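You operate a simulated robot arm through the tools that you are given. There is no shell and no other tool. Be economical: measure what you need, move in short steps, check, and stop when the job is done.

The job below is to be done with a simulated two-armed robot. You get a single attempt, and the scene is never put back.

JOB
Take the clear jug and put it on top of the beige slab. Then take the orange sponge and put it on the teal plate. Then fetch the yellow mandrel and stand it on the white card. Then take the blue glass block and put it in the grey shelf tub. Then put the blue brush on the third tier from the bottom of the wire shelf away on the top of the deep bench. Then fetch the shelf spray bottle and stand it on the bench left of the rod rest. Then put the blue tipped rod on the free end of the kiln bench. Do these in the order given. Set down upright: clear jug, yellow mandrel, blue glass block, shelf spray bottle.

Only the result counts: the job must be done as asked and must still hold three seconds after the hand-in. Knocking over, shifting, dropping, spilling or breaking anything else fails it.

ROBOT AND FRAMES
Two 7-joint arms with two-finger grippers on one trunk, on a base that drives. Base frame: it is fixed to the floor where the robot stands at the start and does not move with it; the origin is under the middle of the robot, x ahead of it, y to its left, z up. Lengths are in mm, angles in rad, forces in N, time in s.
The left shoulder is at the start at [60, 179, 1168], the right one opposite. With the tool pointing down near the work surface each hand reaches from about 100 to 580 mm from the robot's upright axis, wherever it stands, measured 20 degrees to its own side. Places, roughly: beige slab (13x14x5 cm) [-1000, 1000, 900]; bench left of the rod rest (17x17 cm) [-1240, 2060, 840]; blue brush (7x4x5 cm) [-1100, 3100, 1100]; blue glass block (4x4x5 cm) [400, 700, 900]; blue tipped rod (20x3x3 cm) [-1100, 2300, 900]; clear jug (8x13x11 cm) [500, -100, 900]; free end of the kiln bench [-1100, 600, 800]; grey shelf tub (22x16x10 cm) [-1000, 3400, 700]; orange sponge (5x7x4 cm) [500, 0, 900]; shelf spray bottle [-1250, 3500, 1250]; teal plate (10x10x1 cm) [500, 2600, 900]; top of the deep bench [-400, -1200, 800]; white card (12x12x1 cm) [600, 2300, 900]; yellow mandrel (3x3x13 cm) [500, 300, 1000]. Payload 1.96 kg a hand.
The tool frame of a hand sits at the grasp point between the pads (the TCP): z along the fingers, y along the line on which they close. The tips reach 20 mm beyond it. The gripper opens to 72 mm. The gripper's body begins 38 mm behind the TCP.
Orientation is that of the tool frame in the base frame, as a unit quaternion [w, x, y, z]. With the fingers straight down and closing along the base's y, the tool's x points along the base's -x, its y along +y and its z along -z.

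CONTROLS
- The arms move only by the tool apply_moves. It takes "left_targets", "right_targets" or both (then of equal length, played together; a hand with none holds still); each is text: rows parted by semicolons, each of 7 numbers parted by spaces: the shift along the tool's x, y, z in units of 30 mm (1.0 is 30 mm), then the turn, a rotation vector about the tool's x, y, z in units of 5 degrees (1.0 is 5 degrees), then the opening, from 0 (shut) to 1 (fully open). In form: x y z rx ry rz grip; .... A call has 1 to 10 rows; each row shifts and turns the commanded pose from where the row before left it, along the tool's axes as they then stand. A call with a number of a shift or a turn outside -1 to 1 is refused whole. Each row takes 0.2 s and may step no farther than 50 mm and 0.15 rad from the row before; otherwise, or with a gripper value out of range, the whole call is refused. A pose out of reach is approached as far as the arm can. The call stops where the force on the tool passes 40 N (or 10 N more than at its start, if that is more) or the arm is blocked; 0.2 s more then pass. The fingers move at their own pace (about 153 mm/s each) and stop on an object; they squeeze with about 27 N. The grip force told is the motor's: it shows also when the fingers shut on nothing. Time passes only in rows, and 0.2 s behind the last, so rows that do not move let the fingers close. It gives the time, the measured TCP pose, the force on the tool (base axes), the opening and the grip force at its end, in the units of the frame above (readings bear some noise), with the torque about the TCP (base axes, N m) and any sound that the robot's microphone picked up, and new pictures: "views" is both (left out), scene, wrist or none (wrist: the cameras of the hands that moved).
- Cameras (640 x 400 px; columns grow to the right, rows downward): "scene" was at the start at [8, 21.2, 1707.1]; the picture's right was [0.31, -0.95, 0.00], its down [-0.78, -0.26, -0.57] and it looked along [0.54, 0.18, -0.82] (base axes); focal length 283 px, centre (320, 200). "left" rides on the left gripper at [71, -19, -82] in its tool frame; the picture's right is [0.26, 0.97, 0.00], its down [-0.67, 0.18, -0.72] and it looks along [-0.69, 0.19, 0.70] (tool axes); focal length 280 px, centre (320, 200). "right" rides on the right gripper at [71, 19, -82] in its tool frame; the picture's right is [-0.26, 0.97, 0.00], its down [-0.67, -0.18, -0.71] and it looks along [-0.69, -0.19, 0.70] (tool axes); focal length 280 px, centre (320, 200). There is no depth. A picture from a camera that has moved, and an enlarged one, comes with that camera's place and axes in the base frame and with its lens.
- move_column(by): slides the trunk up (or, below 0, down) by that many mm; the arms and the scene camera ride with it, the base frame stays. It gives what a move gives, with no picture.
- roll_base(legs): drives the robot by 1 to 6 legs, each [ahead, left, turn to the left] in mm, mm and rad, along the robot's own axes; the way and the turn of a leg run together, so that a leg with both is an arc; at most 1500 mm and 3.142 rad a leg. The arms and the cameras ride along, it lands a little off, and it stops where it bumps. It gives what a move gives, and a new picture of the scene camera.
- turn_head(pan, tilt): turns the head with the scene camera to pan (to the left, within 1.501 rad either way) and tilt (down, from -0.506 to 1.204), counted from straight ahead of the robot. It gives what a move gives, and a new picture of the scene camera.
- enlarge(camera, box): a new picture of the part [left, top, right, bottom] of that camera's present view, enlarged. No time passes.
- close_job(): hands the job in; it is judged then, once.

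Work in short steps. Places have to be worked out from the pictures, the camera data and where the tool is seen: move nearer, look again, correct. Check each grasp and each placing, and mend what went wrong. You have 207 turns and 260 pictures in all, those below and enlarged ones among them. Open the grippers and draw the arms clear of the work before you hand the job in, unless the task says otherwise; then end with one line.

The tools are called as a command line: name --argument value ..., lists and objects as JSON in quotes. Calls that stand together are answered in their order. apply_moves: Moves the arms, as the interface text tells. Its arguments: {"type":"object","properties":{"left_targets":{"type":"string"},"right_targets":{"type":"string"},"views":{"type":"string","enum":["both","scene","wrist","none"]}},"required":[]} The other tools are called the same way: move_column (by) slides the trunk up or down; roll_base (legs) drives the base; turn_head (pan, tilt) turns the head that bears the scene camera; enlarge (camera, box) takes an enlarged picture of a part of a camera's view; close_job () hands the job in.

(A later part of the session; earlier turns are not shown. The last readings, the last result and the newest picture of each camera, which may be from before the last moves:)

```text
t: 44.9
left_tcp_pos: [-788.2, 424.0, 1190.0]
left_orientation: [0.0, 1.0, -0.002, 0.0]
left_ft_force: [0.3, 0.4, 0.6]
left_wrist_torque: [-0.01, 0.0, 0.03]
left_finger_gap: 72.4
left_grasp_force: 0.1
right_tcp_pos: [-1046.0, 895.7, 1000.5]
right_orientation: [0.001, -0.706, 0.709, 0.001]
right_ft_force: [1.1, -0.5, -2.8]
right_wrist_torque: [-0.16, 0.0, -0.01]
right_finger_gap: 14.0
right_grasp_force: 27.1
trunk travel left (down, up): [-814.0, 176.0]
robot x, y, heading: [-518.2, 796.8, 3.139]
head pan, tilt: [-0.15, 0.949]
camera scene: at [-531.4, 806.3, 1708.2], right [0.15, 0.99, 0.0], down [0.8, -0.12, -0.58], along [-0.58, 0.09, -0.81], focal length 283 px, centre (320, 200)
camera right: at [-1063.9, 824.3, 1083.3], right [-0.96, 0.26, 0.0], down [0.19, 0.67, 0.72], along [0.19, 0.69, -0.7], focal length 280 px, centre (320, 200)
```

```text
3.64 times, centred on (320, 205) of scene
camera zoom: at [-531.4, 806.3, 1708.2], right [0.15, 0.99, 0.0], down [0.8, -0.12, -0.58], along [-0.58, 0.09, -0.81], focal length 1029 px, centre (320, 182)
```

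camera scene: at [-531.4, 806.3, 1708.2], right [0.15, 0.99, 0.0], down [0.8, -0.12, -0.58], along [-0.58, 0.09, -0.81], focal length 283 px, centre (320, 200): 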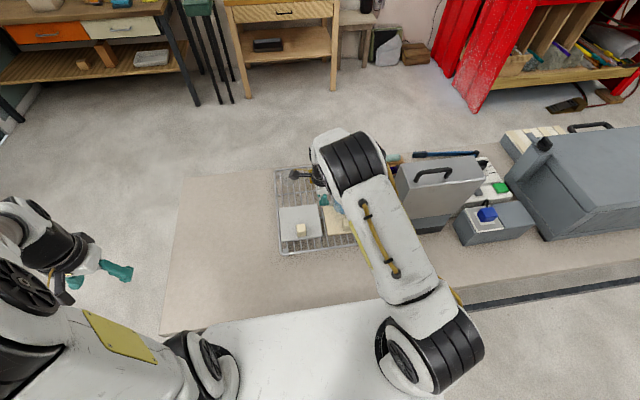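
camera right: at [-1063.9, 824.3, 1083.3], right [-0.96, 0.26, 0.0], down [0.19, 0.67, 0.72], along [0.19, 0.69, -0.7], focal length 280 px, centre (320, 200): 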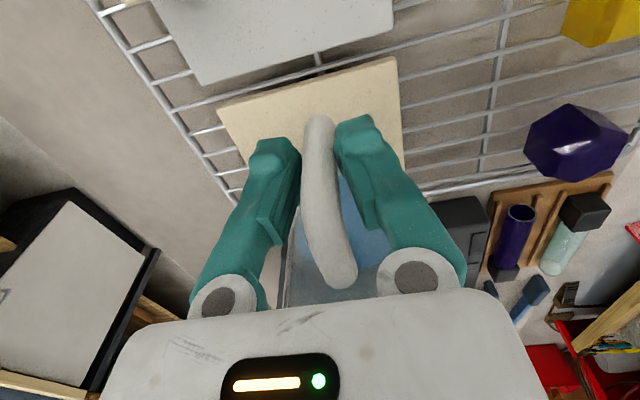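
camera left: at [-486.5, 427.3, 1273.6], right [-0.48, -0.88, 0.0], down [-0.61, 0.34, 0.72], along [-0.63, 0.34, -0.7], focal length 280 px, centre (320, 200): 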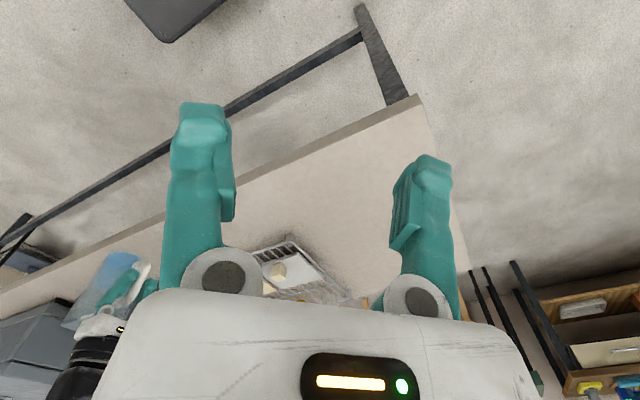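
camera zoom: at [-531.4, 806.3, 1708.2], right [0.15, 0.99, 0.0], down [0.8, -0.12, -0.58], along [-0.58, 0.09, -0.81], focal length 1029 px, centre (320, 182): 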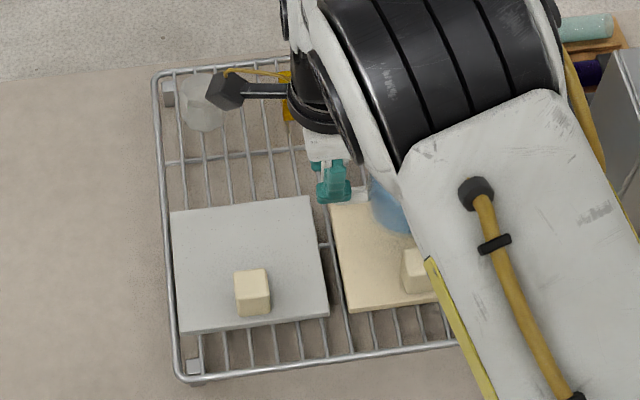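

Clearances look right: the jug front is near x -1020 and the cube back near -1003. I'll lower in small steps to contact.

apply_moves --right_targets "0 0 0.2 0 0 0 0;0 0 0.2 0 0 0 0;0 0 0.2 0 0 0 0;0 0 0.1 0 0 0 0;0 0 0 0 0 0 0" --views "none"

enlarge --camera "scene" --box '[285, 170, 365, 240]'

```text
t: 46.1
left_tcp_pos: [-787.3, 423.8, 1190.1]
left_orientation: [0.0, 1.0, -0.001, 0.0]
left_ft_force: [-0.6, -0.8, 0.4]
left_wrist_torque: [0.02, 0.03, -0.03]
left_finger_gap: 72.1
left_grasp_force: 0.0
right_tcp_pos: [-1047.1, 897.6, 980.1]
right_orientation: [0.001, -0.706, 0.708, 0.001]
right_ft_force: [-0.5, 0.1, -2.7]
right_wrist_torque: [-0.13, -0.02, -0.01]
right_finger_gap: 13.8
right_grasp_force: 27.1
trunk travel left (down, up): [-814.0, 176.0]
robot x, y, heading: [-518.3, 796.1, 3.139]
head pan, tilt: [-0.15, 0.949]
```

```text
5.71 times, centred on (325, 205) of scene
camera zoom: at [-531.6, 806.4, 1708.2], right [0.15, 0.99, 0.0], down [0.8, -0.12, -0.58], along [-0.58, 0.09, -0.81], focal length 1617 px, centre (291, 171)
```

zoom: 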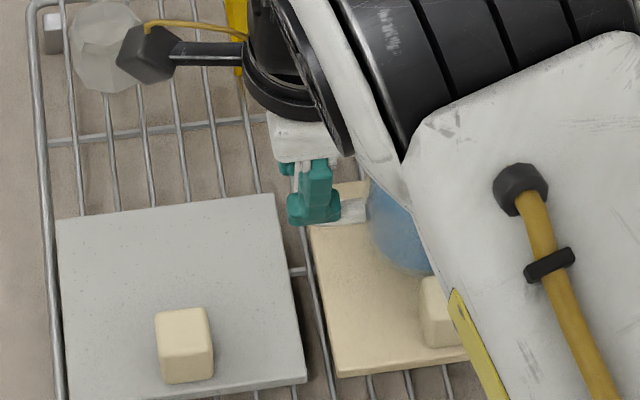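

apply_moves --right_targets "0 0 0.1 0 0 0 0;0 0 0.1 0 0 0 0;0 0 0.1 0 0 0 0;0 0 0 0 0 0 0" --views "none"

apply_moves --right_targets "0 0 0.08 0 0 0 0;0 0 0.08 0 0 0 0;0 0 0 0 0 0 0" --views "none"

```text
t: 47.1
left_tcp_pos: [-788.4, 423.7, 1190.6]
left_orientation: [0.0, 1.0, -0.002, 0.0]
left_ft_force: [0.3, 0.5, 0.6]
left_wrist_torque: [0.03, 0.01, -0.01]
left_finger_gap: 71.8
left_grasp_force: 0.1
right_tcp_pos: [-1045.8, 897.4, 970.6]
right_orientation: [0.001, -0.706, 0.708, 0.001]
right_ft_force: [-0.6, -0.3, -2.3]
right_wrist_torque: [-0.15, -0.01, -0.04]
right_finger_gap: 14.0
right_grasp_force: 26.4
trunk travel left (down, up): [-814.0, 176.0]
robot x, y, heading: [-519.1, 797.1, 3.141]
head pan, tilt: [-0.15, 0.949]
```

```text
t: 47.9
left_tcp_pos: [-786.8, 423.9, 1190.1]
left_orientation: [0.0, 1.0, -0.002, 0.0]
left_ft_force: [0.6, 0.1, -1.1]
left_wrist_torque: [-0.02, 0.01, 0.01]
left_finger_gap: 72.0
left_grasp_force: 0.0
right_tcp_pos: [-1045.5, 897.3, 966.7]
right_orientation: [0.0, -0.706, 0.709, 0.002]
right_ft_force: [0.1, -0.3, 7.0]
right_wrist_torque: [0.76, 0.02, -0.02]
right_finger_gap: 13.7
right_grasp_force: 27.1
trunk travel left (down, up): [-814.0, 176.0]
robot x, y, heading: [-517.4, 801.1, 3.136]
head pan, tilt: [-0.15, 0.949]
```

That is contact at 7 N. I'll relieve it by 1 mm, look, then open gently.

apply_moves --right_targets "0 0 -0.04 0 0 0 0;0 0 0 0 0 0 0" --views "none"

enlarge --camera "scene" --box '[285, 170, 365, 240]'

```text
t: 48.5
left_tcp_pos: [-787.1, 424.5, 1190.3]
left_orientation: [0.0, 1.0, -0.002, -0.001]
left_ft_force: [-0.3, -0.2, -0.1]
left_wrist_torque: [-0.02, -0.02, -0.03]
left_finger_gap: 71.9
left_grasp_force: 0.1
right_tcp_pos: [-1047.1, 897.4, 967.3]
right_orientation: [0.001, -0.706, 0.708, 0.001]
right_ft_force: [-0.6, 0.0, -2.9]
right_wrist_torque: [-0.13, -0.02, 0.02]
right_finger_gap: 13.7
right_grasp_force: 27.2
trunk travel left (down, up): [-814.0, 176.0]
robot x, y, heading: [-519.4, 797.3, 3.144]
head pan, tilt: [-0.15, 0.949]
```

```text
5.71 times, centred on (325, 205) of scene
camera zoom: at [-531.6, 806.4, 1708.2], right [0.15, 0.99, 0.0], down [0.8, -0.12, -0.58], along [-0.58, 0.09, -0.81], focal length 1617 px, centre (291, 171)
```

zoom: 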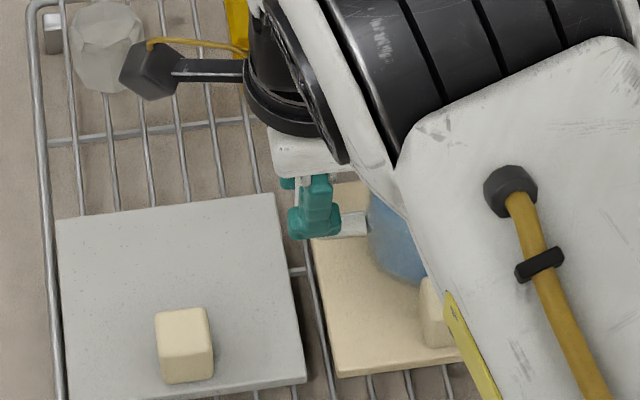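

The jug is just at the slab, so I'll lower a hair, open and withdraw upward.

apply_moves --right_targets "0 0 0.03 0 0 0 0;0 0 0 0 0 0 0;0 0 0 0 0 0 0.3;0 0 0 0 0 0 0.55;0 0 0 0 0 0 0.55;0 0 -0.4 0 0 0 0.55;0 0 -0.8 0 0 0 0.55;0 0 -1 0 0 0 0.55;0 0 -1 0 0 0 0.55" --views "both"

```text
t: 50.5
left_tcp_pos: [-787.2, 422.8, 1190.2]
left_orientation: [0.0, 1.0, -0.002, 0.0]
left_ft_force: [-0.2, -1.2, -0.3]
left_wrist_torque: [0.01, 0.02, 0.01]
left_finger_gap: 71.9
left_grasp_force: 0.0
right_tcp_pos: [-1046.6, 895.6, 1063.3]
right_orientation: [0.001, -0.706, 0.709, 0.0]
right_ft_force: [1.1, 0.5, -0.1]
right_wrist_torque: [-0.01, -0.01, 0.0]
right_finger_gap: 39.6
right_grasp_force: 0.0
trunk travel left (down, up): [-814.0, 176.0]
robot x, y, heading: [-518.0, 795.7, 3.14]
head pan, tilt: [-0.15, 0.949]
camera scene: at [-530.5, 806.2, 1708.2], right [0.15, 0.99, 0.0], down [0.8, -0.12, -0.58], along [-0.58, 0.09, -0.81], focal length 283 px, centre (320, 200)
camera right: at [-1063.7, 824.0, 1145.1], right [-0.96, 0.27, 0.0], down [0.19, 0.67, 0.72], along [0.19, 0.69, -0.7], focal length 280 px, centre (320, 200)
```

scene: 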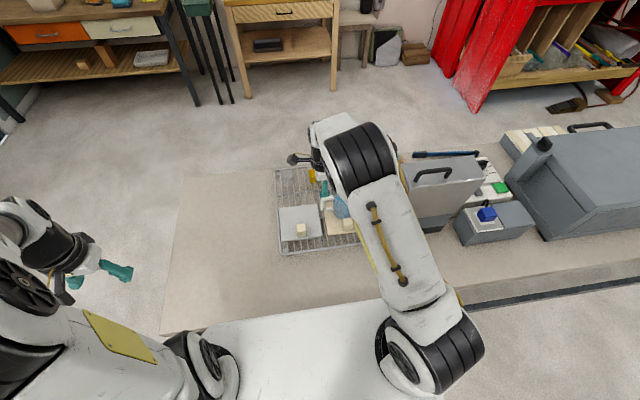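
right: 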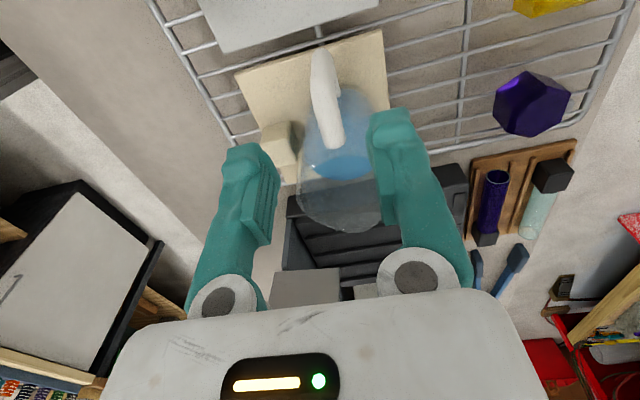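

The jug stands upright on the slab. Next is the orange sponge: I'll raise and retract the right hand and drive back to the main bench.

apply_moves --right_targets "0 0 -1 0 0 0 0.55;0 0 -1 0 0 0 1;0 -1 0 0 0 0 1;0 -1 0 0 0 0 1;0 -1 0 0 0 0 1;0 -1 0 0 0 0 1" --views "none"

roll_base --legs '[[-225, 0, 0], [0, 0, 0.785], [0, 0, 0.785], [690, 0, 0], [0, 0, 0.785], [0, 0, 0.785]]'

```text
t: 51.9
left_tcp_pos: [-787.1, 423.2, 1190.6]
left_orientation: [0.0, 1.0, -0.001, -0.001]
left_ft_force: [0.4, 0.3, -0.1]
left_wrist_torque: [0.03, 0.01, 0.01]
left_finger_gap: 71.9
left_grasp_force: 0.0
right_tcp_pos: [-925.4, 896.2, 1113.0]
right_orientation: [0.0, -0.707, 0.707, 0.002]
right_ft_force: [-0.4, -0.2, 0.7]
right_wrist_torque: [0.01, 0.03, -0.01]
right_finger_gap: 72.0
right_grasp_force: 0.1
right hand out of reach, approached as far as the arm can: row 2
trunk travel left (down, up): [-814.0, 176.0]
robot x, y, heading: [-519.6, 794.4, 3.142]
head pan, tilt: [-0.15, 0.949]
```

```text
t: 65.2
left_tcp_pos: [-22.5, 485.6, 1189.4]
left_orientation: [-0.001, 0.003, 1.0, 0.0]
left_ft_force: [0.6, -0.2, 0.3]
left_wrist_torque: [-0.03, -0.01, -0.02]
left_finger_gap: 71.8
left_grasp_force: 0.0
right_tcp_pos: [113.7, 12.1, 1112.7]
right_orientation: [0.001, 0.709, 0.705, -0.001]
right_ft_force: [0.3, -0.6, 0.7]
right_wrist_torque: [-0.02, 0.04, 0.02]
right_finger_gap: 72.3
right_grasp_force: 0.0
trunk travel left (down, up): [-814.0, 176.0]
robot x, y, heading: [-293.3, 114.2, -0.008]
head pan, tilt: [-0.15, 0.949]
camera scene: at [-280.5, 100.7, 1708.2], right [-0.16, -0.99, 0.0], down [-0.8, 0.13, -0.58], along [0.57, -0.09, -0.81], focal length 283 px, centre (320, 200)
```

scene: 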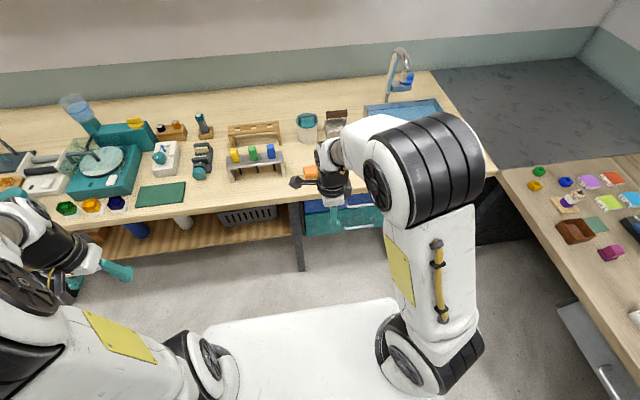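

I'll drive up to the bench so the right hand comes over the sponge.

roll_base --legs '[[280, 0, 0.008]]'

enlarge --camera "right" --box '[120, 0, 520, 250]'

```text
t: 67.2
left_tcp_pos: [250.5, 486.4, 1189.7]
left_orientation: [0.001, -0.001, 1.0, 0.0]
left_ft_force: [-0.1, 0.7, 0.0]
left_wrist_torque: [-0.01, -0.01, 0.02]
left_finger_gap: 72.2
left_grasp_force: 0.0
right_tcp_pos: [390.5, 14.7, 1113.1]
right_orientation: [0.002, 0.707, 0.707, -0.001]
right_ft_force: [-0.2, 0.6, -0.6]
right_wrist_torque: [0.01, 0.0, 0.04]
right_finger_gap: 71.9
right_grasp_force: 0.1
trunk travel left (down, up): [-814.0, 176.0]
robot x, y, heading: [-14.4, 111.3, 0.002]
head pan, tilt: [-0.15, 0.949]
camera scene: at [-4.6, 99.9, 1708.3], right [-0.15, -0.99, 0.0], down [-0.8, 0.12, -0.58], along [0.58, -0.09, -0.81], focal length 283 px, centre (320, 200)
```

scene: 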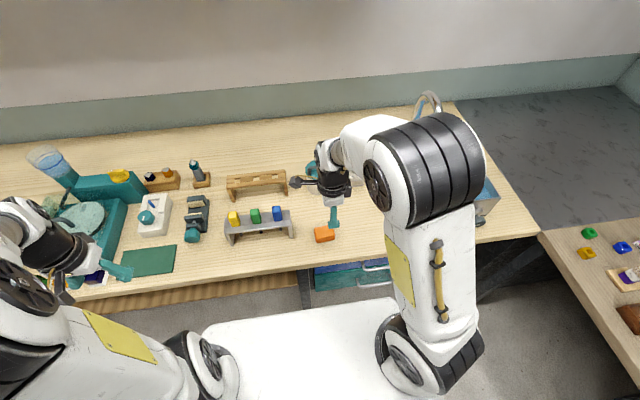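

```text
1.60 times, centred on (320, 125) of right
camera zoom: at [412.1, 83.9, 1195.6], right [0.97, -0.26, 0.0], down [-0.18, -0.67, 0.72], along [-0.19, -0.69, -0.7], focal length 449 px, centre (320, 320)
```

zoom: 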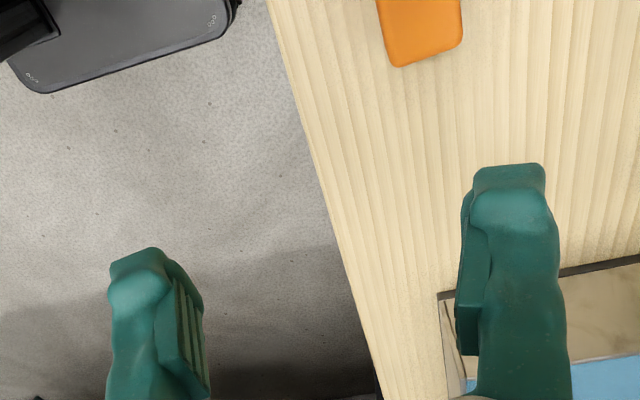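

The sponge centre is near [452,17] and about 47 mm wide along x. I'll move above it and check.

apply_moves --right_targets "0 0.7 0.8 0 0 0 1;0 0.7 0.8 0 0 0 1;0 0.65 0.8 0 0 0 1;0.1 0 0.8 0 0 0 1;0 0 0.8 0 0 0 1;0 0 0.8 0 0 0 1" --views "both"

```text
t: 68.6
left_tcp_pos: [252.8, 486.0, 1190.0]
left_orientation: [0.0, 0.0, 1.0, 0.001]
left_ft_force: [-0.2, 0.3, -0.7]
left_wrist_torque: [-0.01, 0.0, 0.02]
left_finger_gap: 72.2
left_grasp_force: 0.0
right_tcp_pos: [454.4, 16.7, 968.6]
right_orientation: [0.0, 0.706, 0.708, 0.0]
right_ft_force: [0.5, 0.1, 0.3]
right_wrist_torque: [0.01, -0.02, 0.0]
right_finger_gap: 72.1
right_grasp_force: 0.1
trunk travel left (down, up): [-814.0, 176.0]
robot x, y, heading: [-14.4, 114.9, -0.001]
head pan, tilt: [-0.15, 0.949]
camera scene: at [-2.3, 99.8, 1708.3], right [-0.15, -0.99, 0.0], down [-0.8, 0.12, -0.58], along [0.58, -0.09, -0.81], focal length 283 px, centre (320, 200)
camera right: at [475.6, 87.3, 1051.2], right [0.96, -0.26, 0.0], down [-0.18, -0.67, 0.72], along [-0.19, -0.69, -0.7], focal length 280 px, centre (320, 200)
```

scene: 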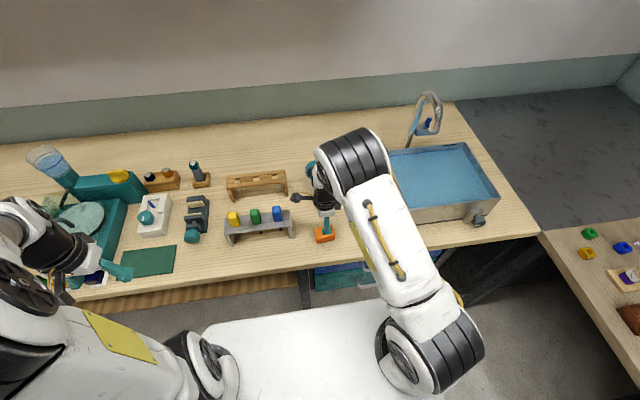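
right: 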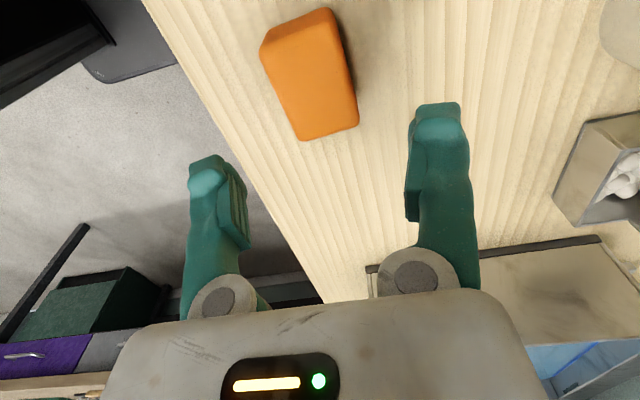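

Centred. I'll descend to z ≈ 878 and close.

apply_moves --right_targets "0 0 0.8 0 0 0 1;0 0 0.8 0 0 0 1;0 0 0.8 0 0 0 1;0 0 0.6 0 0 0 1;0 0 0 0 0 0 0.6;0 0 0 0 0 0 0;0 0 0 0 0 0 0;0 0 0 0 0 0 0" --views "wrist"

```text
t: 70.4
left_tcp_pos: [253.0, 485.3, 1190.3]
left_orientation: [0.0, 0.001, 1.0, 0.001]
left_ft_force: [-0.3, 0.2, 0.5]
left_wrist_torque: [0.01, -0.04, -0.02]
left_finger_gap: 71.9
left_grasp_force: 0.1
right_tcp_pos: [453.7, 16.4, 878.5]
right_orientation: [0.001, 0.707, 0.708, 0.0]
right_ft_force: [0.2, 0.0, -1.0]
right_wrist_torque: [0.01, 0.0, 0.0]
right_finger_gap: 45.1
right_grasp_force: 27.1
trunk travel left (down, up): [-814.0, 176.0]
robot x, y, heading: [-16.7, 110.0, 0.001]
head pan, tilt: [-0.15, 0.949]
camera right: at [475.3, 86.5, 961.1], right [0.97, -0.26, 0.0], down [-0.18, -0.67, 0.72], along [-0.19, -0.69, -0.7], focal length 280 px, centre (320, 200)
```

right: 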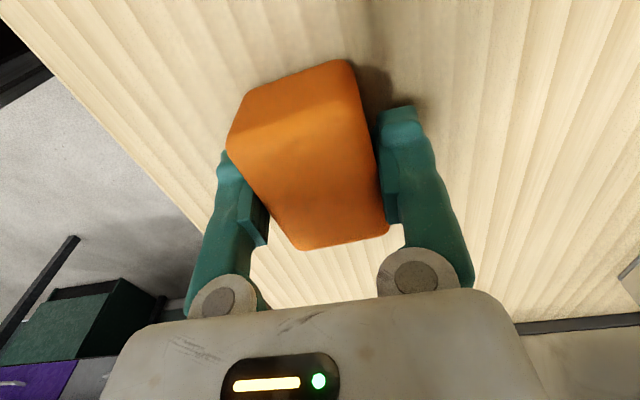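

The sponge is held at 45 mm. I'll lift, retract and drive along the aisle toward the plate.

apply_moves --right_targets "0 0 -0.9 0 0 0 0;0 0 -0.9 0 0 0 0;0 0 -0.9 0 0 0 0;0 0 -0.9 0 0 0 0;0 0 -0.9 0 0 0 0;0 0 -0.9 0 0 0 0;0 0 -0.9 0 0 0 0;0 -0.8 -0.6 0 0 0 0;0 -0.8 0 0 0 0 0" --views "none"

roll_base --legs '[[-275, 0, 0], [0, 0, 0.785], [0, 0, 0.785], [1300, 0, 0], [600, 0, 0]]'

```text
t: 72.4
left_tcp_pos: [251.8, 485.4, 1190.3]
left_orientation: [0.001, 0.001, 1.0, 0.0]
left_ft_force: [-0.4, -0.3, -0.8]
left_wrist_torque: [0.01, -0.03, -0.02]
left_finger_gap: 72.0
left_grasp_force: 0.1
right_tcp_pos: [405.1, 17.9, 1085.9]
right_orientation: [0.001, 0.707, 0.707, 0.0]
right_ft_force: [-0.9, -0.2, -0.3]
right_wrist_torque: [0.01, 0.02, -0.02]
right_finger_gap: 44.2
right_grasp_force: 27.4
trunk travel left (down, up): [-814.0, 176.0]
robot x, y, heading: [-14.2, 113.2, 0.0]
head pan, tilt: [-0.15, 0.949]
```

```text
t: 87.5
left_tcp_pos: [-622.7, 2282.2, 1191.2]
left_orientation: [0.0, -0.696, 0.718, 0.0]
left_ft_force: [-0.2, 0.3, -0.2]
left_wrist_torque: [0.0, -0.02, 0.03]
left_finger_gap: 72.1
left_grasp_force: 0.1
right_tcp_pos: [-148.8, 2422.2, 1085.3]
right_orientation: [0.001, 0.013, 1.0, 0.001]
right_ft_force: [0.4, -0.3, -0.6]
right_wrist_torque: [0.02, 0.0, -0.02]
right_finger_gap: 43.7
right_grasp_force: 27.0
trunk travel left (down, up): [-814.0, 176.0]
robot x, y, heading: [-257.9, 2006.1, 1.541]
head pan, tilt: [-0.15, 0.949]
camera scene: at [-245.6, 2014.5, 1708.3], right [0.98, -0.18, 0.0], down [-0.14, -0.8, -0.58], along [0.1, 0.57, -0.81], focal length 283 px, centre (320, 200)
```

scene: 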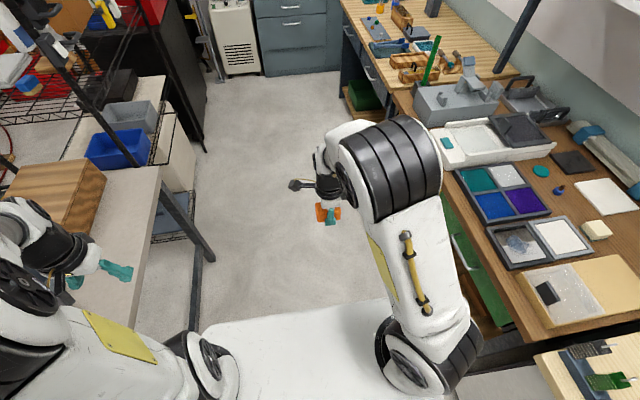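

The teal plate is the teal tile in the four-colour tray, near [487,2590]. I'll advance and turn to face the bench.

roll_base --legs '[[690, 0, 0], [0, 0, -0.77], [0, 0, -0.771]]'

enlarge --camera "scene" --box '[200, 80, 520, 280]'

```text
t: 95.4
left_tcp_pos: [41.4, 3071.5, 1189.6]
left_orientation: [0.001, 0.007, 1.0, -0.001]
left_ft_force: [0.0, 0.8, 0.0]
left_wrist_torque: [0.0, -0.02, 0.0]
left_finger_gap: 71.9
left_grasp_force: 0.0
right_tcp_pos: [188.1, 2601.4, 1086.0]
right_orientation: [0.0, 0.712, 0.702, 0.0]
right_ft_force: [-0.3, -0.7, 0.3]
right_wrist_torque: [0.01, -0.03, -0.01]
right_finger_gap: 43.7
right_grasp_force: 27.0
trunk travel left (down, up): [-814.0, 176.0]
robot x, y, heading: [-230.9, 2705.5, -0.015]
head pan, tilt: [-0.15, 0.949]
camera scene: at [-218.8, 2689.9, 1708.2], right [-0.17, -0.99, 0.0], down [-0.8, 0.13, -0.58], along [0.57, -0.1, -0.81], focal length 283 px, centre (320, 200)
```

scene: 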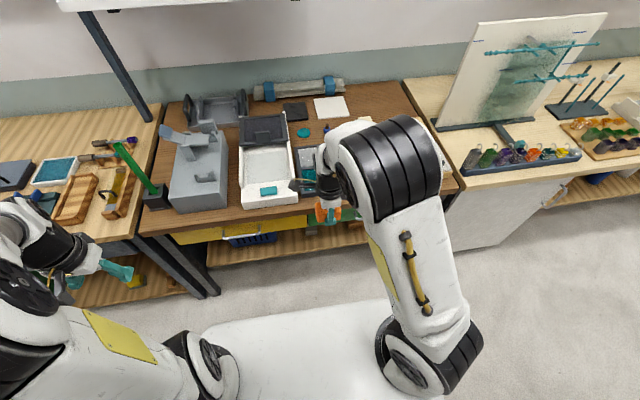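

```text
2.00 times, centred on (360, 180) of scene
camera zoom: at [-218.8, 2689.9, 1708.2], right [-0.17, -0.99, 0.0], down [-0.8, 0.13, -0.58], along [0.57, -0.1, -0.81], focal length 566 px, centre (240, 240)
```

zoom: 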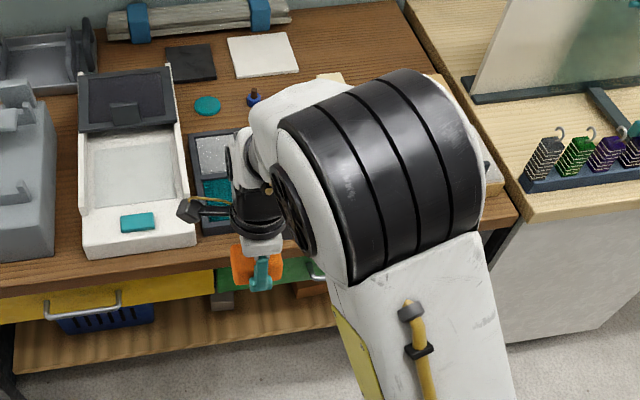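

roll_base --legs '[[215, 0, 0.015]]'

enlarge --camera "right" --box '[0, 0, 640, 400]'

```text
t: 97.0
left_tcp_pos: [248.3, 3073.8, 1191.2]
left_orientation: [0.0, 0.0, 1.0, 0.0]
left_ft_force: [0.1, 0.2, -0.4]
left_wrist_torque: [0.0, 0.02, 0.01]
left_finger_gap: 71.9
left_grasp_force: 0.1
right_tcp_pos: [401.5, 2606.1, 1086.0]
right_orientation: [0.001, 0.707, 0.707, 0.001]
right_ft_force: [0.1, 0.4, -0.4]
right_wrist_torque: [0.02, 0.0, 0.0]
right_finger_gap: 43.6
right_grasp_force: 26.7
trunk travel left (down, up): [-814.0, 176.0]
robot x, y, heading: [-19.9, 2699.9, -0.001]
head pan, tilt: [-0.15, 0.949]
camera scene: at [-7.8, 2688.1, 1708.3], right [-0.15, -0.99, 0.0], down [-0.8, 0.12, -0.58], along [0.58, -0.09, -0.81], focal length 283 px, centre (320, 200)
```

scene: 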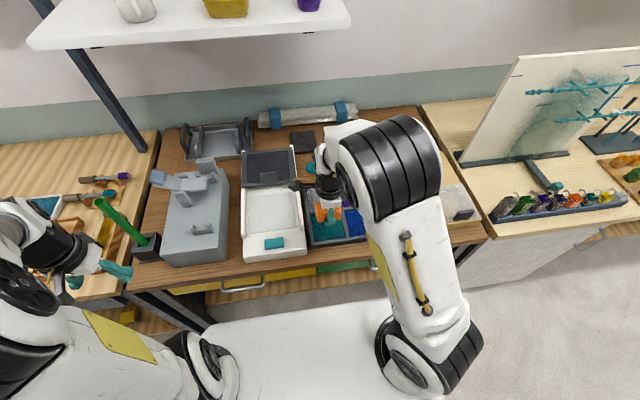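

```text
1.00 times, centred on (320, 200) of right (not enlarged: the box is as wide or as high as the picture)
camera zoom: at [422.0, 2674.4, 1168.7], right [0.96, -0.26, 0.0], down [-0.18, -0.67, 0.72], along [-0.19, -0.69, -0.7], focal length 280 px, centre (320, 200)
```

zoom: 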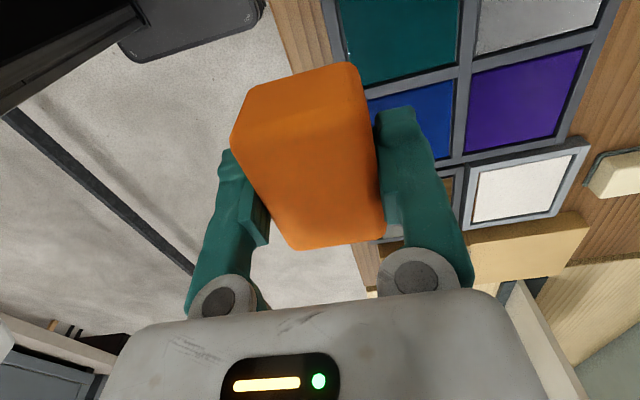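

The teal tile centre is near [475,2583]. I'll move the sponge above it and go down to z 930.

apply_moves --right_targets "-0.25 0.8 0 0 0 0 0;-0.25 0.8 0 0 0 0 0;-0.27 0.85 0 0 0 0 0;0 0 0.9 0 0 0 0;0 0 0.9 0 0 0 0;0 0 0.9 0 0 0 0;0 0 0.9 0 0 0 0;0 0 0.9 0 0 0 0;0 0 0.7 0 0 0 0" --views "both"

enlarge --camera "scene" --box '[270, 170, 390, 260]'

```text
t: 99.0
left_tcp_pos: [249.2, 3074.0, 1189.1]
left_orientation: [0.0, 0.001, 1.0, 0.0]
left_ft_force: [-0.1, -0.3, 0.2]
left_wrist_torque: [0.02, 0.04, 0.03]
left_finger_gap: 72.0
left_grasp_force: 0.0
right_tcp_pos: [476.0, 2580.8, 930.1]
right_orientation: [0.0, 0.708, 0.706, -0.001]
right_ft_force: [-0.1, -1.1, -0.5]
right_wrist_torque: [0.0, 0.01, 0.0]
right_finger_gap: 43.5
right_grasp_force: 26.9
trunk travel left (down, up): [-814.0, 176.0]
robot x, y, heading: [-19.9, 2700.3, 0.0]
head pan, tilt: [-0.15, 0.949]
camera scene: at [-6.0, 2688.0, 1708.3], right [-0.15, -0.99, 0.0], down [-0.8, 0.12, -0.58], along [0.58, -0.09, -0.81], focal length 283 px, centre (320, 200)
camera right: at [496.9, 2650.8, 1013.3], right [0.96, -0.26, 0.0], down [-0.18, -0.67, 0.72], along [-0.19, -0.69, -0.7], focal length 280 px, centre (320, 200)
```

scene: 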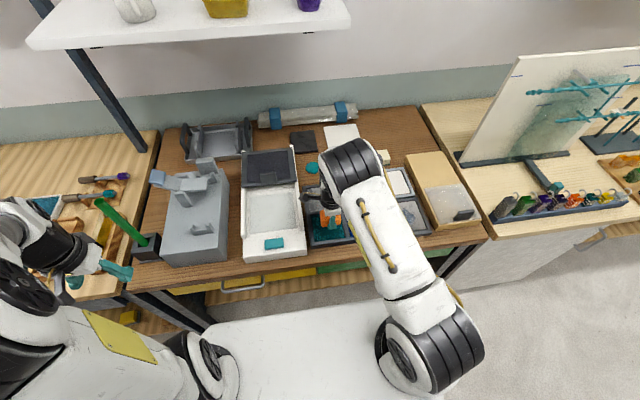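
right: 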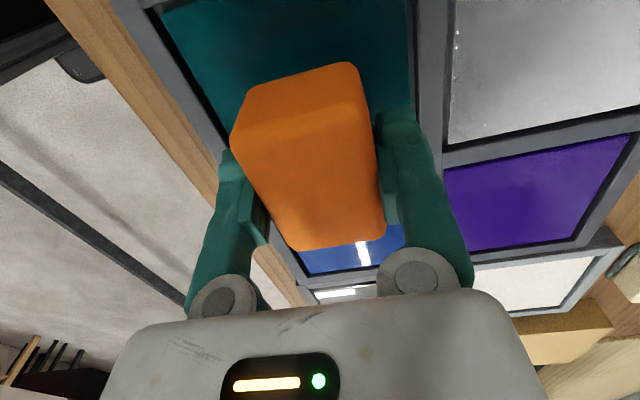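

```text
4.44 times, centred on (330, 215) of scene
camera zoom: at [-6.0, 2688.0, 1708.3], right [-0.15, -0.99, 0.0], down [-0.8, 0.12, -0.58], along [0.58, -0.09, -0.81], focal length 1258 px, centre (276, 133)
```

zoom: 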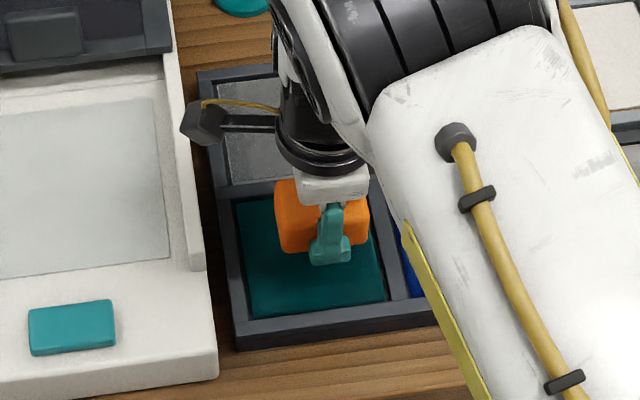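

The scene view gives the tile centre near [486,2586], so I'll shift 8 mm in x and lower carefully.

apply_moves --right_targets "0.1 0.27 0 0 0 0 0;0 0 0.5 0 0 0 0;0 0 0.5 0 0 0 0;0 0 0.2 0 0 0 0;0 0 0 0 0 0 0" --views "none"

apply_moves --right_targets "0 0 0.1 0 0 0 0;0 0 0.1 0 0 0 0;0 0 0 0 0 0 0" --views "wrist"

```text
t: 100.0
left_tcp_pos: [243.8, 3074.7, 1191.5]
left_orientation: [0.003, 0.002, 1.0, -0.001]
left_ft_force: [-0.2, -0.3, 0.8]
left_wrist_torque: [-0.03, -0.01, 0.05]
left_finger_gap: 72.3
left_grasp_force: 0.1
right_tcp_pos: [483.5, 2585.7, 904.0]
right_orientation: [0.006, 0.707, 0.707, 0.004]
right_ft_force: [-16.4, -1.3, 37.8]
right_wrist_torque: [0.02, 0.86, 0.04]
right_finger_gap: 43.7
right_grasp_force: 27.0
trunk travel left (down, up): [-814.0, 176.0]
robot x, y, heading: [-16.7, 2701.9, -0.001]
head pan, tilt: [-0.15, 0.949]
stopped in row 4 (right hand): the force on the tool passed its limit at 48 N (the readings are from after the stop); the commanded pose is now the measured one
```

```text
t: 100.4
left_tcp_pos: [243.8, 3075.0, 1192.3]
left_orientation: [0.002, 0.002, 1.0, 0.0]
left_ft_force: [-0.1, 1.1, -0.8]
left_wrist_torque: [0.01, 0.01, 0.03]
left_finger_gap: 71.9
left_grasp_force: 0.1
right_tcp_pos: [485.3, 2584.2, 902.7]
right_orientation: [0.007, 0.708, 0.707, 0.006]
right_ft_force: [-16.4, 0.0, 37.3]
right_wrist_torque: [-0.05, 0.77, 0.03]
right_finger_gap: 43.8
right_grasp_force: 27.1
trunk travel left (down, up): [-814.0, 176.0]
robot x, y, heading: [-18.8, 2700.5, -0.001]
head pan, tilt: [-0.15, 0.949]
stopped in row 1 (right hand): the force on the tool passed its limit at 55 N (the readings are from after the stop); the commanded pose is now the measured one
camera right: at [504.5, 2654.1, 986.1], right [0.96, -0.26, 0.02], down [-0.2, -0.67, 0.71], along [-0.17, -0.69, -0.7], focal length 280 px, centre (320, 200)
```

right: 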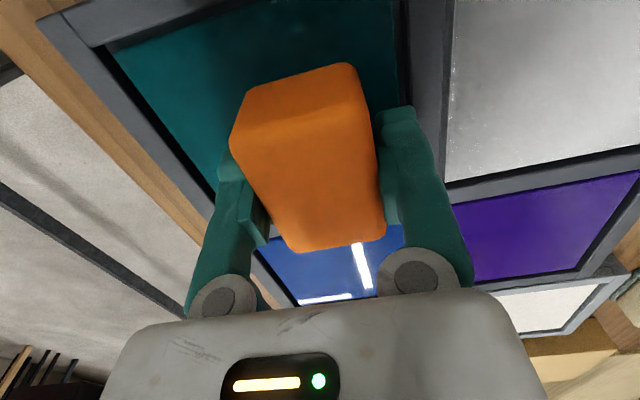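

It made contact at TCP z ≈904, so the tile top is near 876. I pressed harder than intended, so I'll ease up a little and read the force.

apply_moves --right_targets "0 0 -0.1 0 0 0 0;0 0 0 0 0 0 0" --views "none"

enlarge --camera "scene" --box '[270, 170, 390, 260]'

```text
t: 101.0
left_tcp_pos: [245.7, 3073.7, 1192.1]
left_orientation: [0.001, 0.002, 1.0, 0.0]
left_ft_force: [0.2, -0.1, -0.1]
left_wrist_torque: [0.01, 0.02, -0.01]
left_finger_gap: 72.0
left_grasp_force: 0.0
right_tcp_pos: [488.0, 2583.6, 903.9]
right_orientation: [0.007, 0.708, 0.706, 0.005]
right_ft_force: [-9.7, -0.4, 18.8]
right_wrist_torque: [0.0, 0.44, 0.01]
right_finger_gap: 43.8
right_grasp_force: 26.8
trunk travel left (down, up): [-814.0, 176.0]
robot x, y, heading: [-20.0, 2700.7, -0.001]
head pan, tilt: [-0.15, 0.949]
```

```text
4.44 times, centred on (330, 215) of scene
camera zoom: at [-11.9, 2688.7, 1708.1], right [-0.15, -0.99, 0.0], down [-0.8, 0.12, -0.58], along [0.58, -0.09, -0.81], focal length 1258 px, centre (276, 133)
```

zoom: 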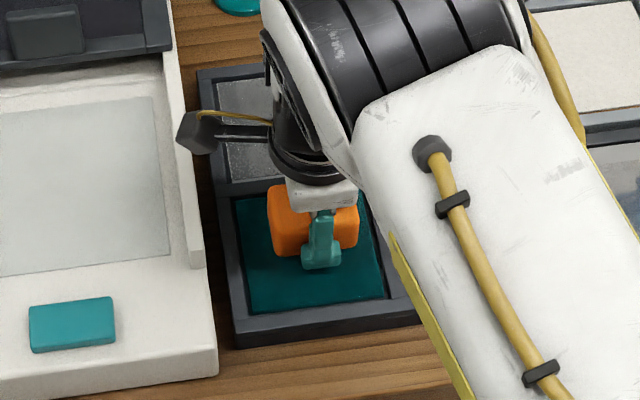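

apply_moves --right_targets "0 -0.1 -0.08 0 0 0 0;0 0 0 0 0 0 0" --views "none"

```text
t: 101.6
left_tcp_pos: [248.3, 3073.1, 1191.0]
left_orientation: [0.0, 0.001, 1.0, 0.0]
left_ft_force: [-0.1, 0.6, 0.0]
left_wrist_torque: [0.0, 0.03, 0.04]
left_finger_gap: 71.7
left_grasp_force: 0.1
right_tcp_pos: [486.4, 2584.7, 904.6]
right_orientation: [0.006, 0.707, 0.707, 0.006]
right_ft_force: [0.9, -0.5, -0.8]
right_wrist_torque: [0.02, 0.01, 0.0]
right_finger_gap: 43.9
right_grasp_force: 26.6
trunk travel left (down, up): [-814.0, 176.0]
robot x, y, heading: [-17.4, 2703.9, -0.002]
head pan, tilt: [-0.15, 0.949]
```

Free of load now, so I'll open and lift away.

apply_moves --right_targets "0 0 0 0 0 0 0.68;0 0 0 0 0 0 0.75;0 0 0 0 0 0 0.75;0 0 -0.6 0 0 0 0.75;0 0 -0.9 0 0 0 0.75;0 0 -0.9 0 0 0 0.9;0 0 -0.9 0 0 0 1;0 0 -0.9 0 0 0 1;0 0 -0.9 0 0 0 1" --views "both"

```text
t: 103.6
left_tcp_pos: [248.9, 3073.3, 1190.5]
left_orientation: [0.0, 0.001, 1.0, 0.001]
left_ft_force: [-0.5, 0.3, 1.1]
left_wrist_torque: [-0.02, 0.02, -0.01]
left_finger_gap: 72.3
left_grasp_force: 0.0
right_tcp_pos: [483.7, 2584.3, 1056.4]
right_orientation: [0.006, 0.708, 0.706, 0.004]
right_ft_force: [-0.2, -0.1, 0.1]
right_wrist_torque: [0.02, 0.02, -0.02]
right_finger_gap: 71.9
right_grasp_force: 0.1
trunk travel left (down, up): [-814.0, 176.0]
robot x, y, heading: [-19.1, 2698.7, 0.002]
head pan, tilt: [-0.15, 0.949]
camera scene: at [-7.7, 2688.2, 1708.2], right [-0.15, -0.99, 0.0], down [-0.8, 0.12, -0.58], along [0.58, -0.09, -0.81], focal length 283 px, centre (320, 200)
camera right: at [504.5, 2653.6, 1140.1], right [0.96, -0.26, 0.01], down [-0.19, -0.67, 0.71], along [-0.18, -0.69, -0.7], focal length 280 px, centre (320, 200)
```

scene: 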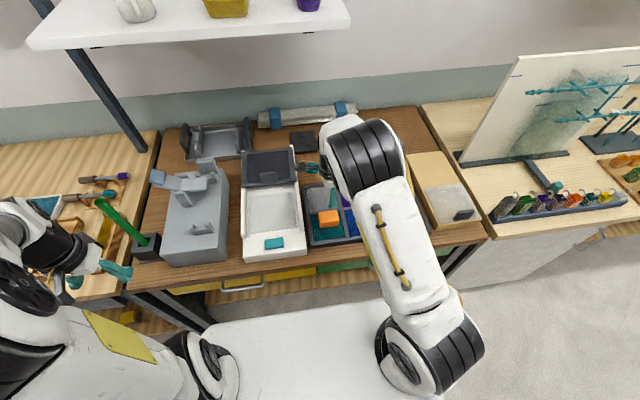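
right: 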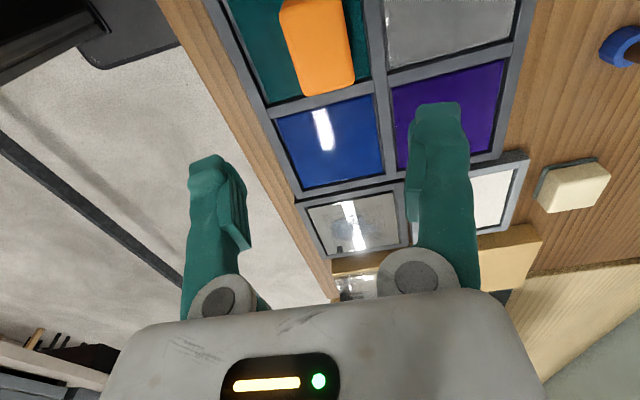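

The sponge rests on the teal tile. I'll retract the hand and take a look at the white card before leaving.

apply_moves --right_targets "0 -0.9 -0.9 0 0 0 1;0 -0.9 0 0 0 0 1;0 -0.9 0 0 0 0 1;0 -0.9 0 0 0 0 1;0 -0.9 0 0 0 0 1;0 -0.9 0 0 0 0 1" --views "none"

enlarge --camera "scene" --box '[270, 100, 510, 270]'

enlarge --camera "right" --box '[260, 60, 640, 300]'

```text
t: 105.0
left_tcp_pos: [247.9, 3074.3, 1189.4]
left_orientation: [0.0, 0.001, 1.0, 0.0]
left_ft_force: [0.2, 0.2, 0.6]
left_wrist_torque: [-0.03, -0.02, -0.01]
left_finger_gap: 72.0
left_grasp_force: 0.0
right_tcp_pos: [321.3, 2583.5, 1082.9]
right_orientation: [0.006, 0.708, 0.707, 0.005]
right_ft_force: [0.3, -0.1, -0.4]
right_wrist_torque: [0.01, -0.02, 0.0]
right_finger_gap: 72.1
right_grasp_force: 0.1
trunk travel left (down, up): [-814.0, 176.0]
robot x, y, heading: [-21.3, 2697.8, -0.001]
head pan, tilt: [-0.15, 0.949]
```

```text
2.35 times, centred on (390, 185) of scene
camera zoom: at [-8.1, 2687.8, 1708.2], right [-0.15, -0.99, 0.0], down [-0.8, 0.12, -0.58], along [0.58, -0.09, -0.81], focal length 666 px, centre (155, 235)
```

zoom: 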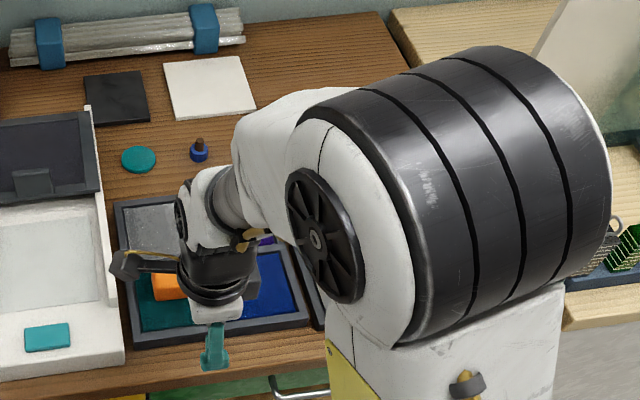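

```text
1.67 times, centred on (450, 180) of right
camera zoom: at [341.1, 2653.6, 1165.3], right [0.96, -0.26, 0.02], down [-0.19, -0.67, 0.71], along [-0.18, -0.69, -0.7], focal length 467 px, centre (103, 233)
```

zoom: 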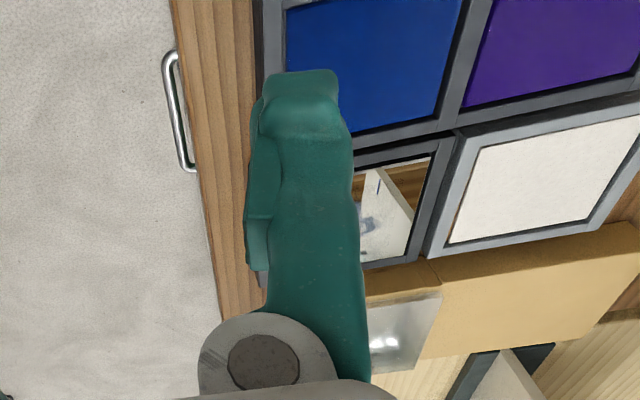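

The white card is the framed white tile near [623,2326]. Next I'll drive back to fetch the yellow mandrel.

roll_base --legs '[[-260, 0, 0], [0, 0, -0.785], [0, 0, -0.785], [1200, 0, 0], [1100, 0, 0]]'

roll_base --legs '[[0, 0, 0.785], [0, 0, 0.785]]'

```text
t: 122.0
left_tcp_pos: [96.0, 110.0, 1190.4]
left_orientation: [0.001, 0.707, 0.707, -0.001]
left_ft_force: [0.1, -0.1, -0.7]
left_wrist_torque: [0.01, 0.02, 0.02]
left_finger_gap: 72.3
left_grasp_force: 0.1
right_tcp_pos: [-392.7, 34.6, 1082.7]
right_orientation: [0.008, 1.0, 0.001, 0.0]
right_ft_force: [-0.1, -0.4, 0.8]
right_wrist_torque: [-0.04, 0.01, 0.0]
right_finger_gap: 72.1
right_grasp_force: 0.0
trunk travel left (down, up): [-814.0, 176.0]
robot x, y, heading: [-276.5, 375.8, -1.567]
head pan, tilt: [-0.15, 0.949]
camera scene: at [-289.2, 362.9, 1708.3], right [-0.99, 0.15, 0.0], down [0.12, 0.8, -0.58], along [-0.09, -0.58, -0.81], focal length 283 px, centre (320, 200)
```

scene: 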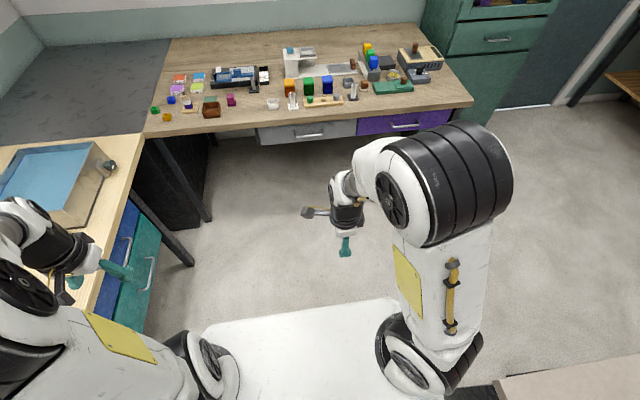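

```text
t: 126.5
left_tcp_pos: [-13.0, 751.5, 1189.6]
left_orientation: [0.0, -0.003, 1.0, -0.001]
left_ft_force: [-0.8, 0.4, 0.4]
left_wrist_torque: [0.01, -0.01, -0.01]
left_finger_gap: 72.0
left_grasp_force: 0.1
right_tcp_pos: [65.7, 262.5, 1082.7]
right_orientation: [0.006, 0.705, 0.709, 0.005]
right_ft_force: [0.1, -0.2, 0.3]
right_wrist_torque: [-0.02, 0.0, 0.01]
right_finger_gap: 71.9
right_grasp_force: 0.2
trunk travel left (down, up): [-814.0, 176.0]
robot x, y, heading: [-277.2, 374.7, 0.005]
head pan, tilt: [-0.15, 0.949]
camera scene: at [-266.3, 363.8, 1708.2], right [-0.14, -0.99, 0.0], down [-0.8, 0.12, -0.58], along [0.58, -0.08, -0.81], focal length 283 px, centre (320, 200)
```

scene: 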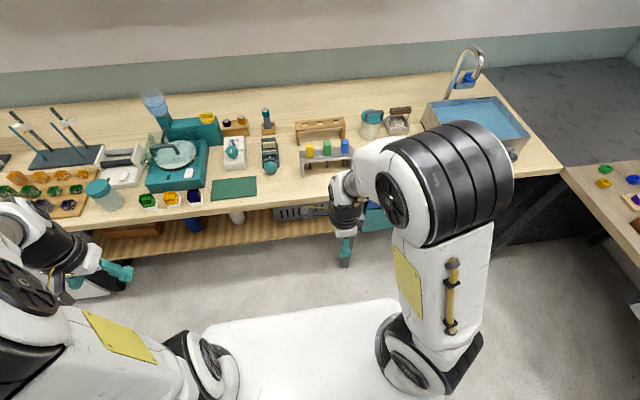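

roll_base --legs '[[262, 0, -0.005]]'

enlarge --camera "scene" --box '[210, 150, 370, 270]'

enlarge --camera "left" --box '[0, 0, 300, 200]'

```text
t: 128.4
left_tcp_pos: [246.3, 751.7, 1190.6]
left_orientation: [0.0, 0.0, 1.0, 0.001]
left_ft_force: [0.3, -0.8, 0.1]
left_wrist_torque: [-0.05, -0.02, 0.03]
left_finger_gap: 72.2
left_grasp_force: 0.0
right_tcp_pos: [320.4, 261.2, 1082.7]
right_orientation: [0.006, 0.707, 0.708, 0.006]
right_ft_force: [0.1, 0.1, -0.4]
right_wrist_torque: [-0.01, 0.0, -0.01]
right_finger_gap: 72.1
right_grasp_force: 0.0
trunk travel left (down, up): [-814.0, 176.0]
robot x, y, heading: [-20.1, 376.0, 0.003]
head pan, tilt: [-0.15, 0.949]
camera scene: at [-9.5, 364.5, 1708.3], right [-0.15, -0.99, 0.0], down [-0.8, 0.12, -0.58], along [0.58, -0.09, -0.81], focal length 283 px, centre (320, 200)
```

scene: 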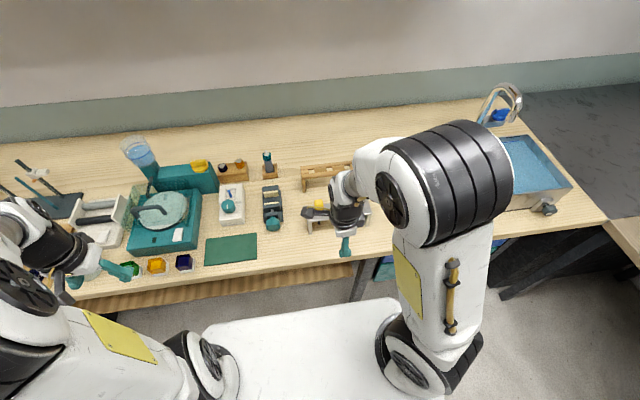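

```text
3.33 times, centred on (290, 210) of scene
camera zoom: at [-9.5, 364.5, 1708.3], right [-0.15, -0.99, 0.0], down [-0.8, 0.12, -0.58], along [0.58, -0.09, -0.81], focal length 943 px, centre (420, 167)
```

zoom: 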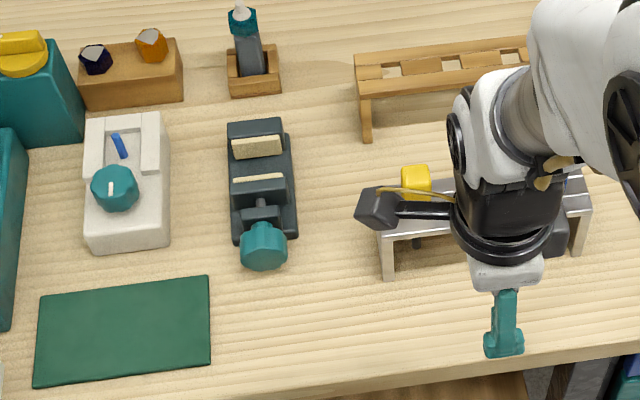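

```text
2.00 times, centred on (150, 100) of left
camera zoom: at [174.9, 731.9, 1273.7], right [-0.26, 0.97, 0.0], down [0.67, 0.18, 0.72], along [0.69, 0.19, -0.7], focal length 561 px, centre (660, 400)
```

zoom: 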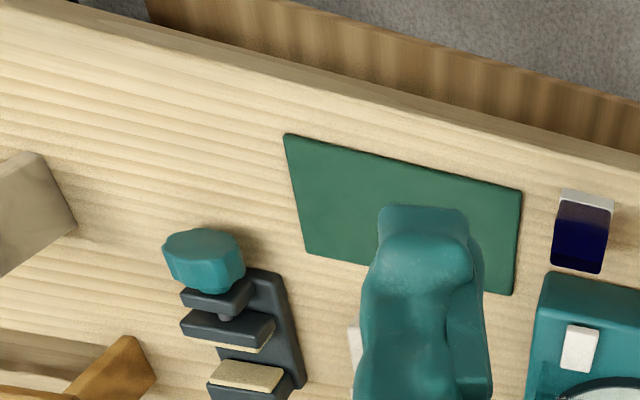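

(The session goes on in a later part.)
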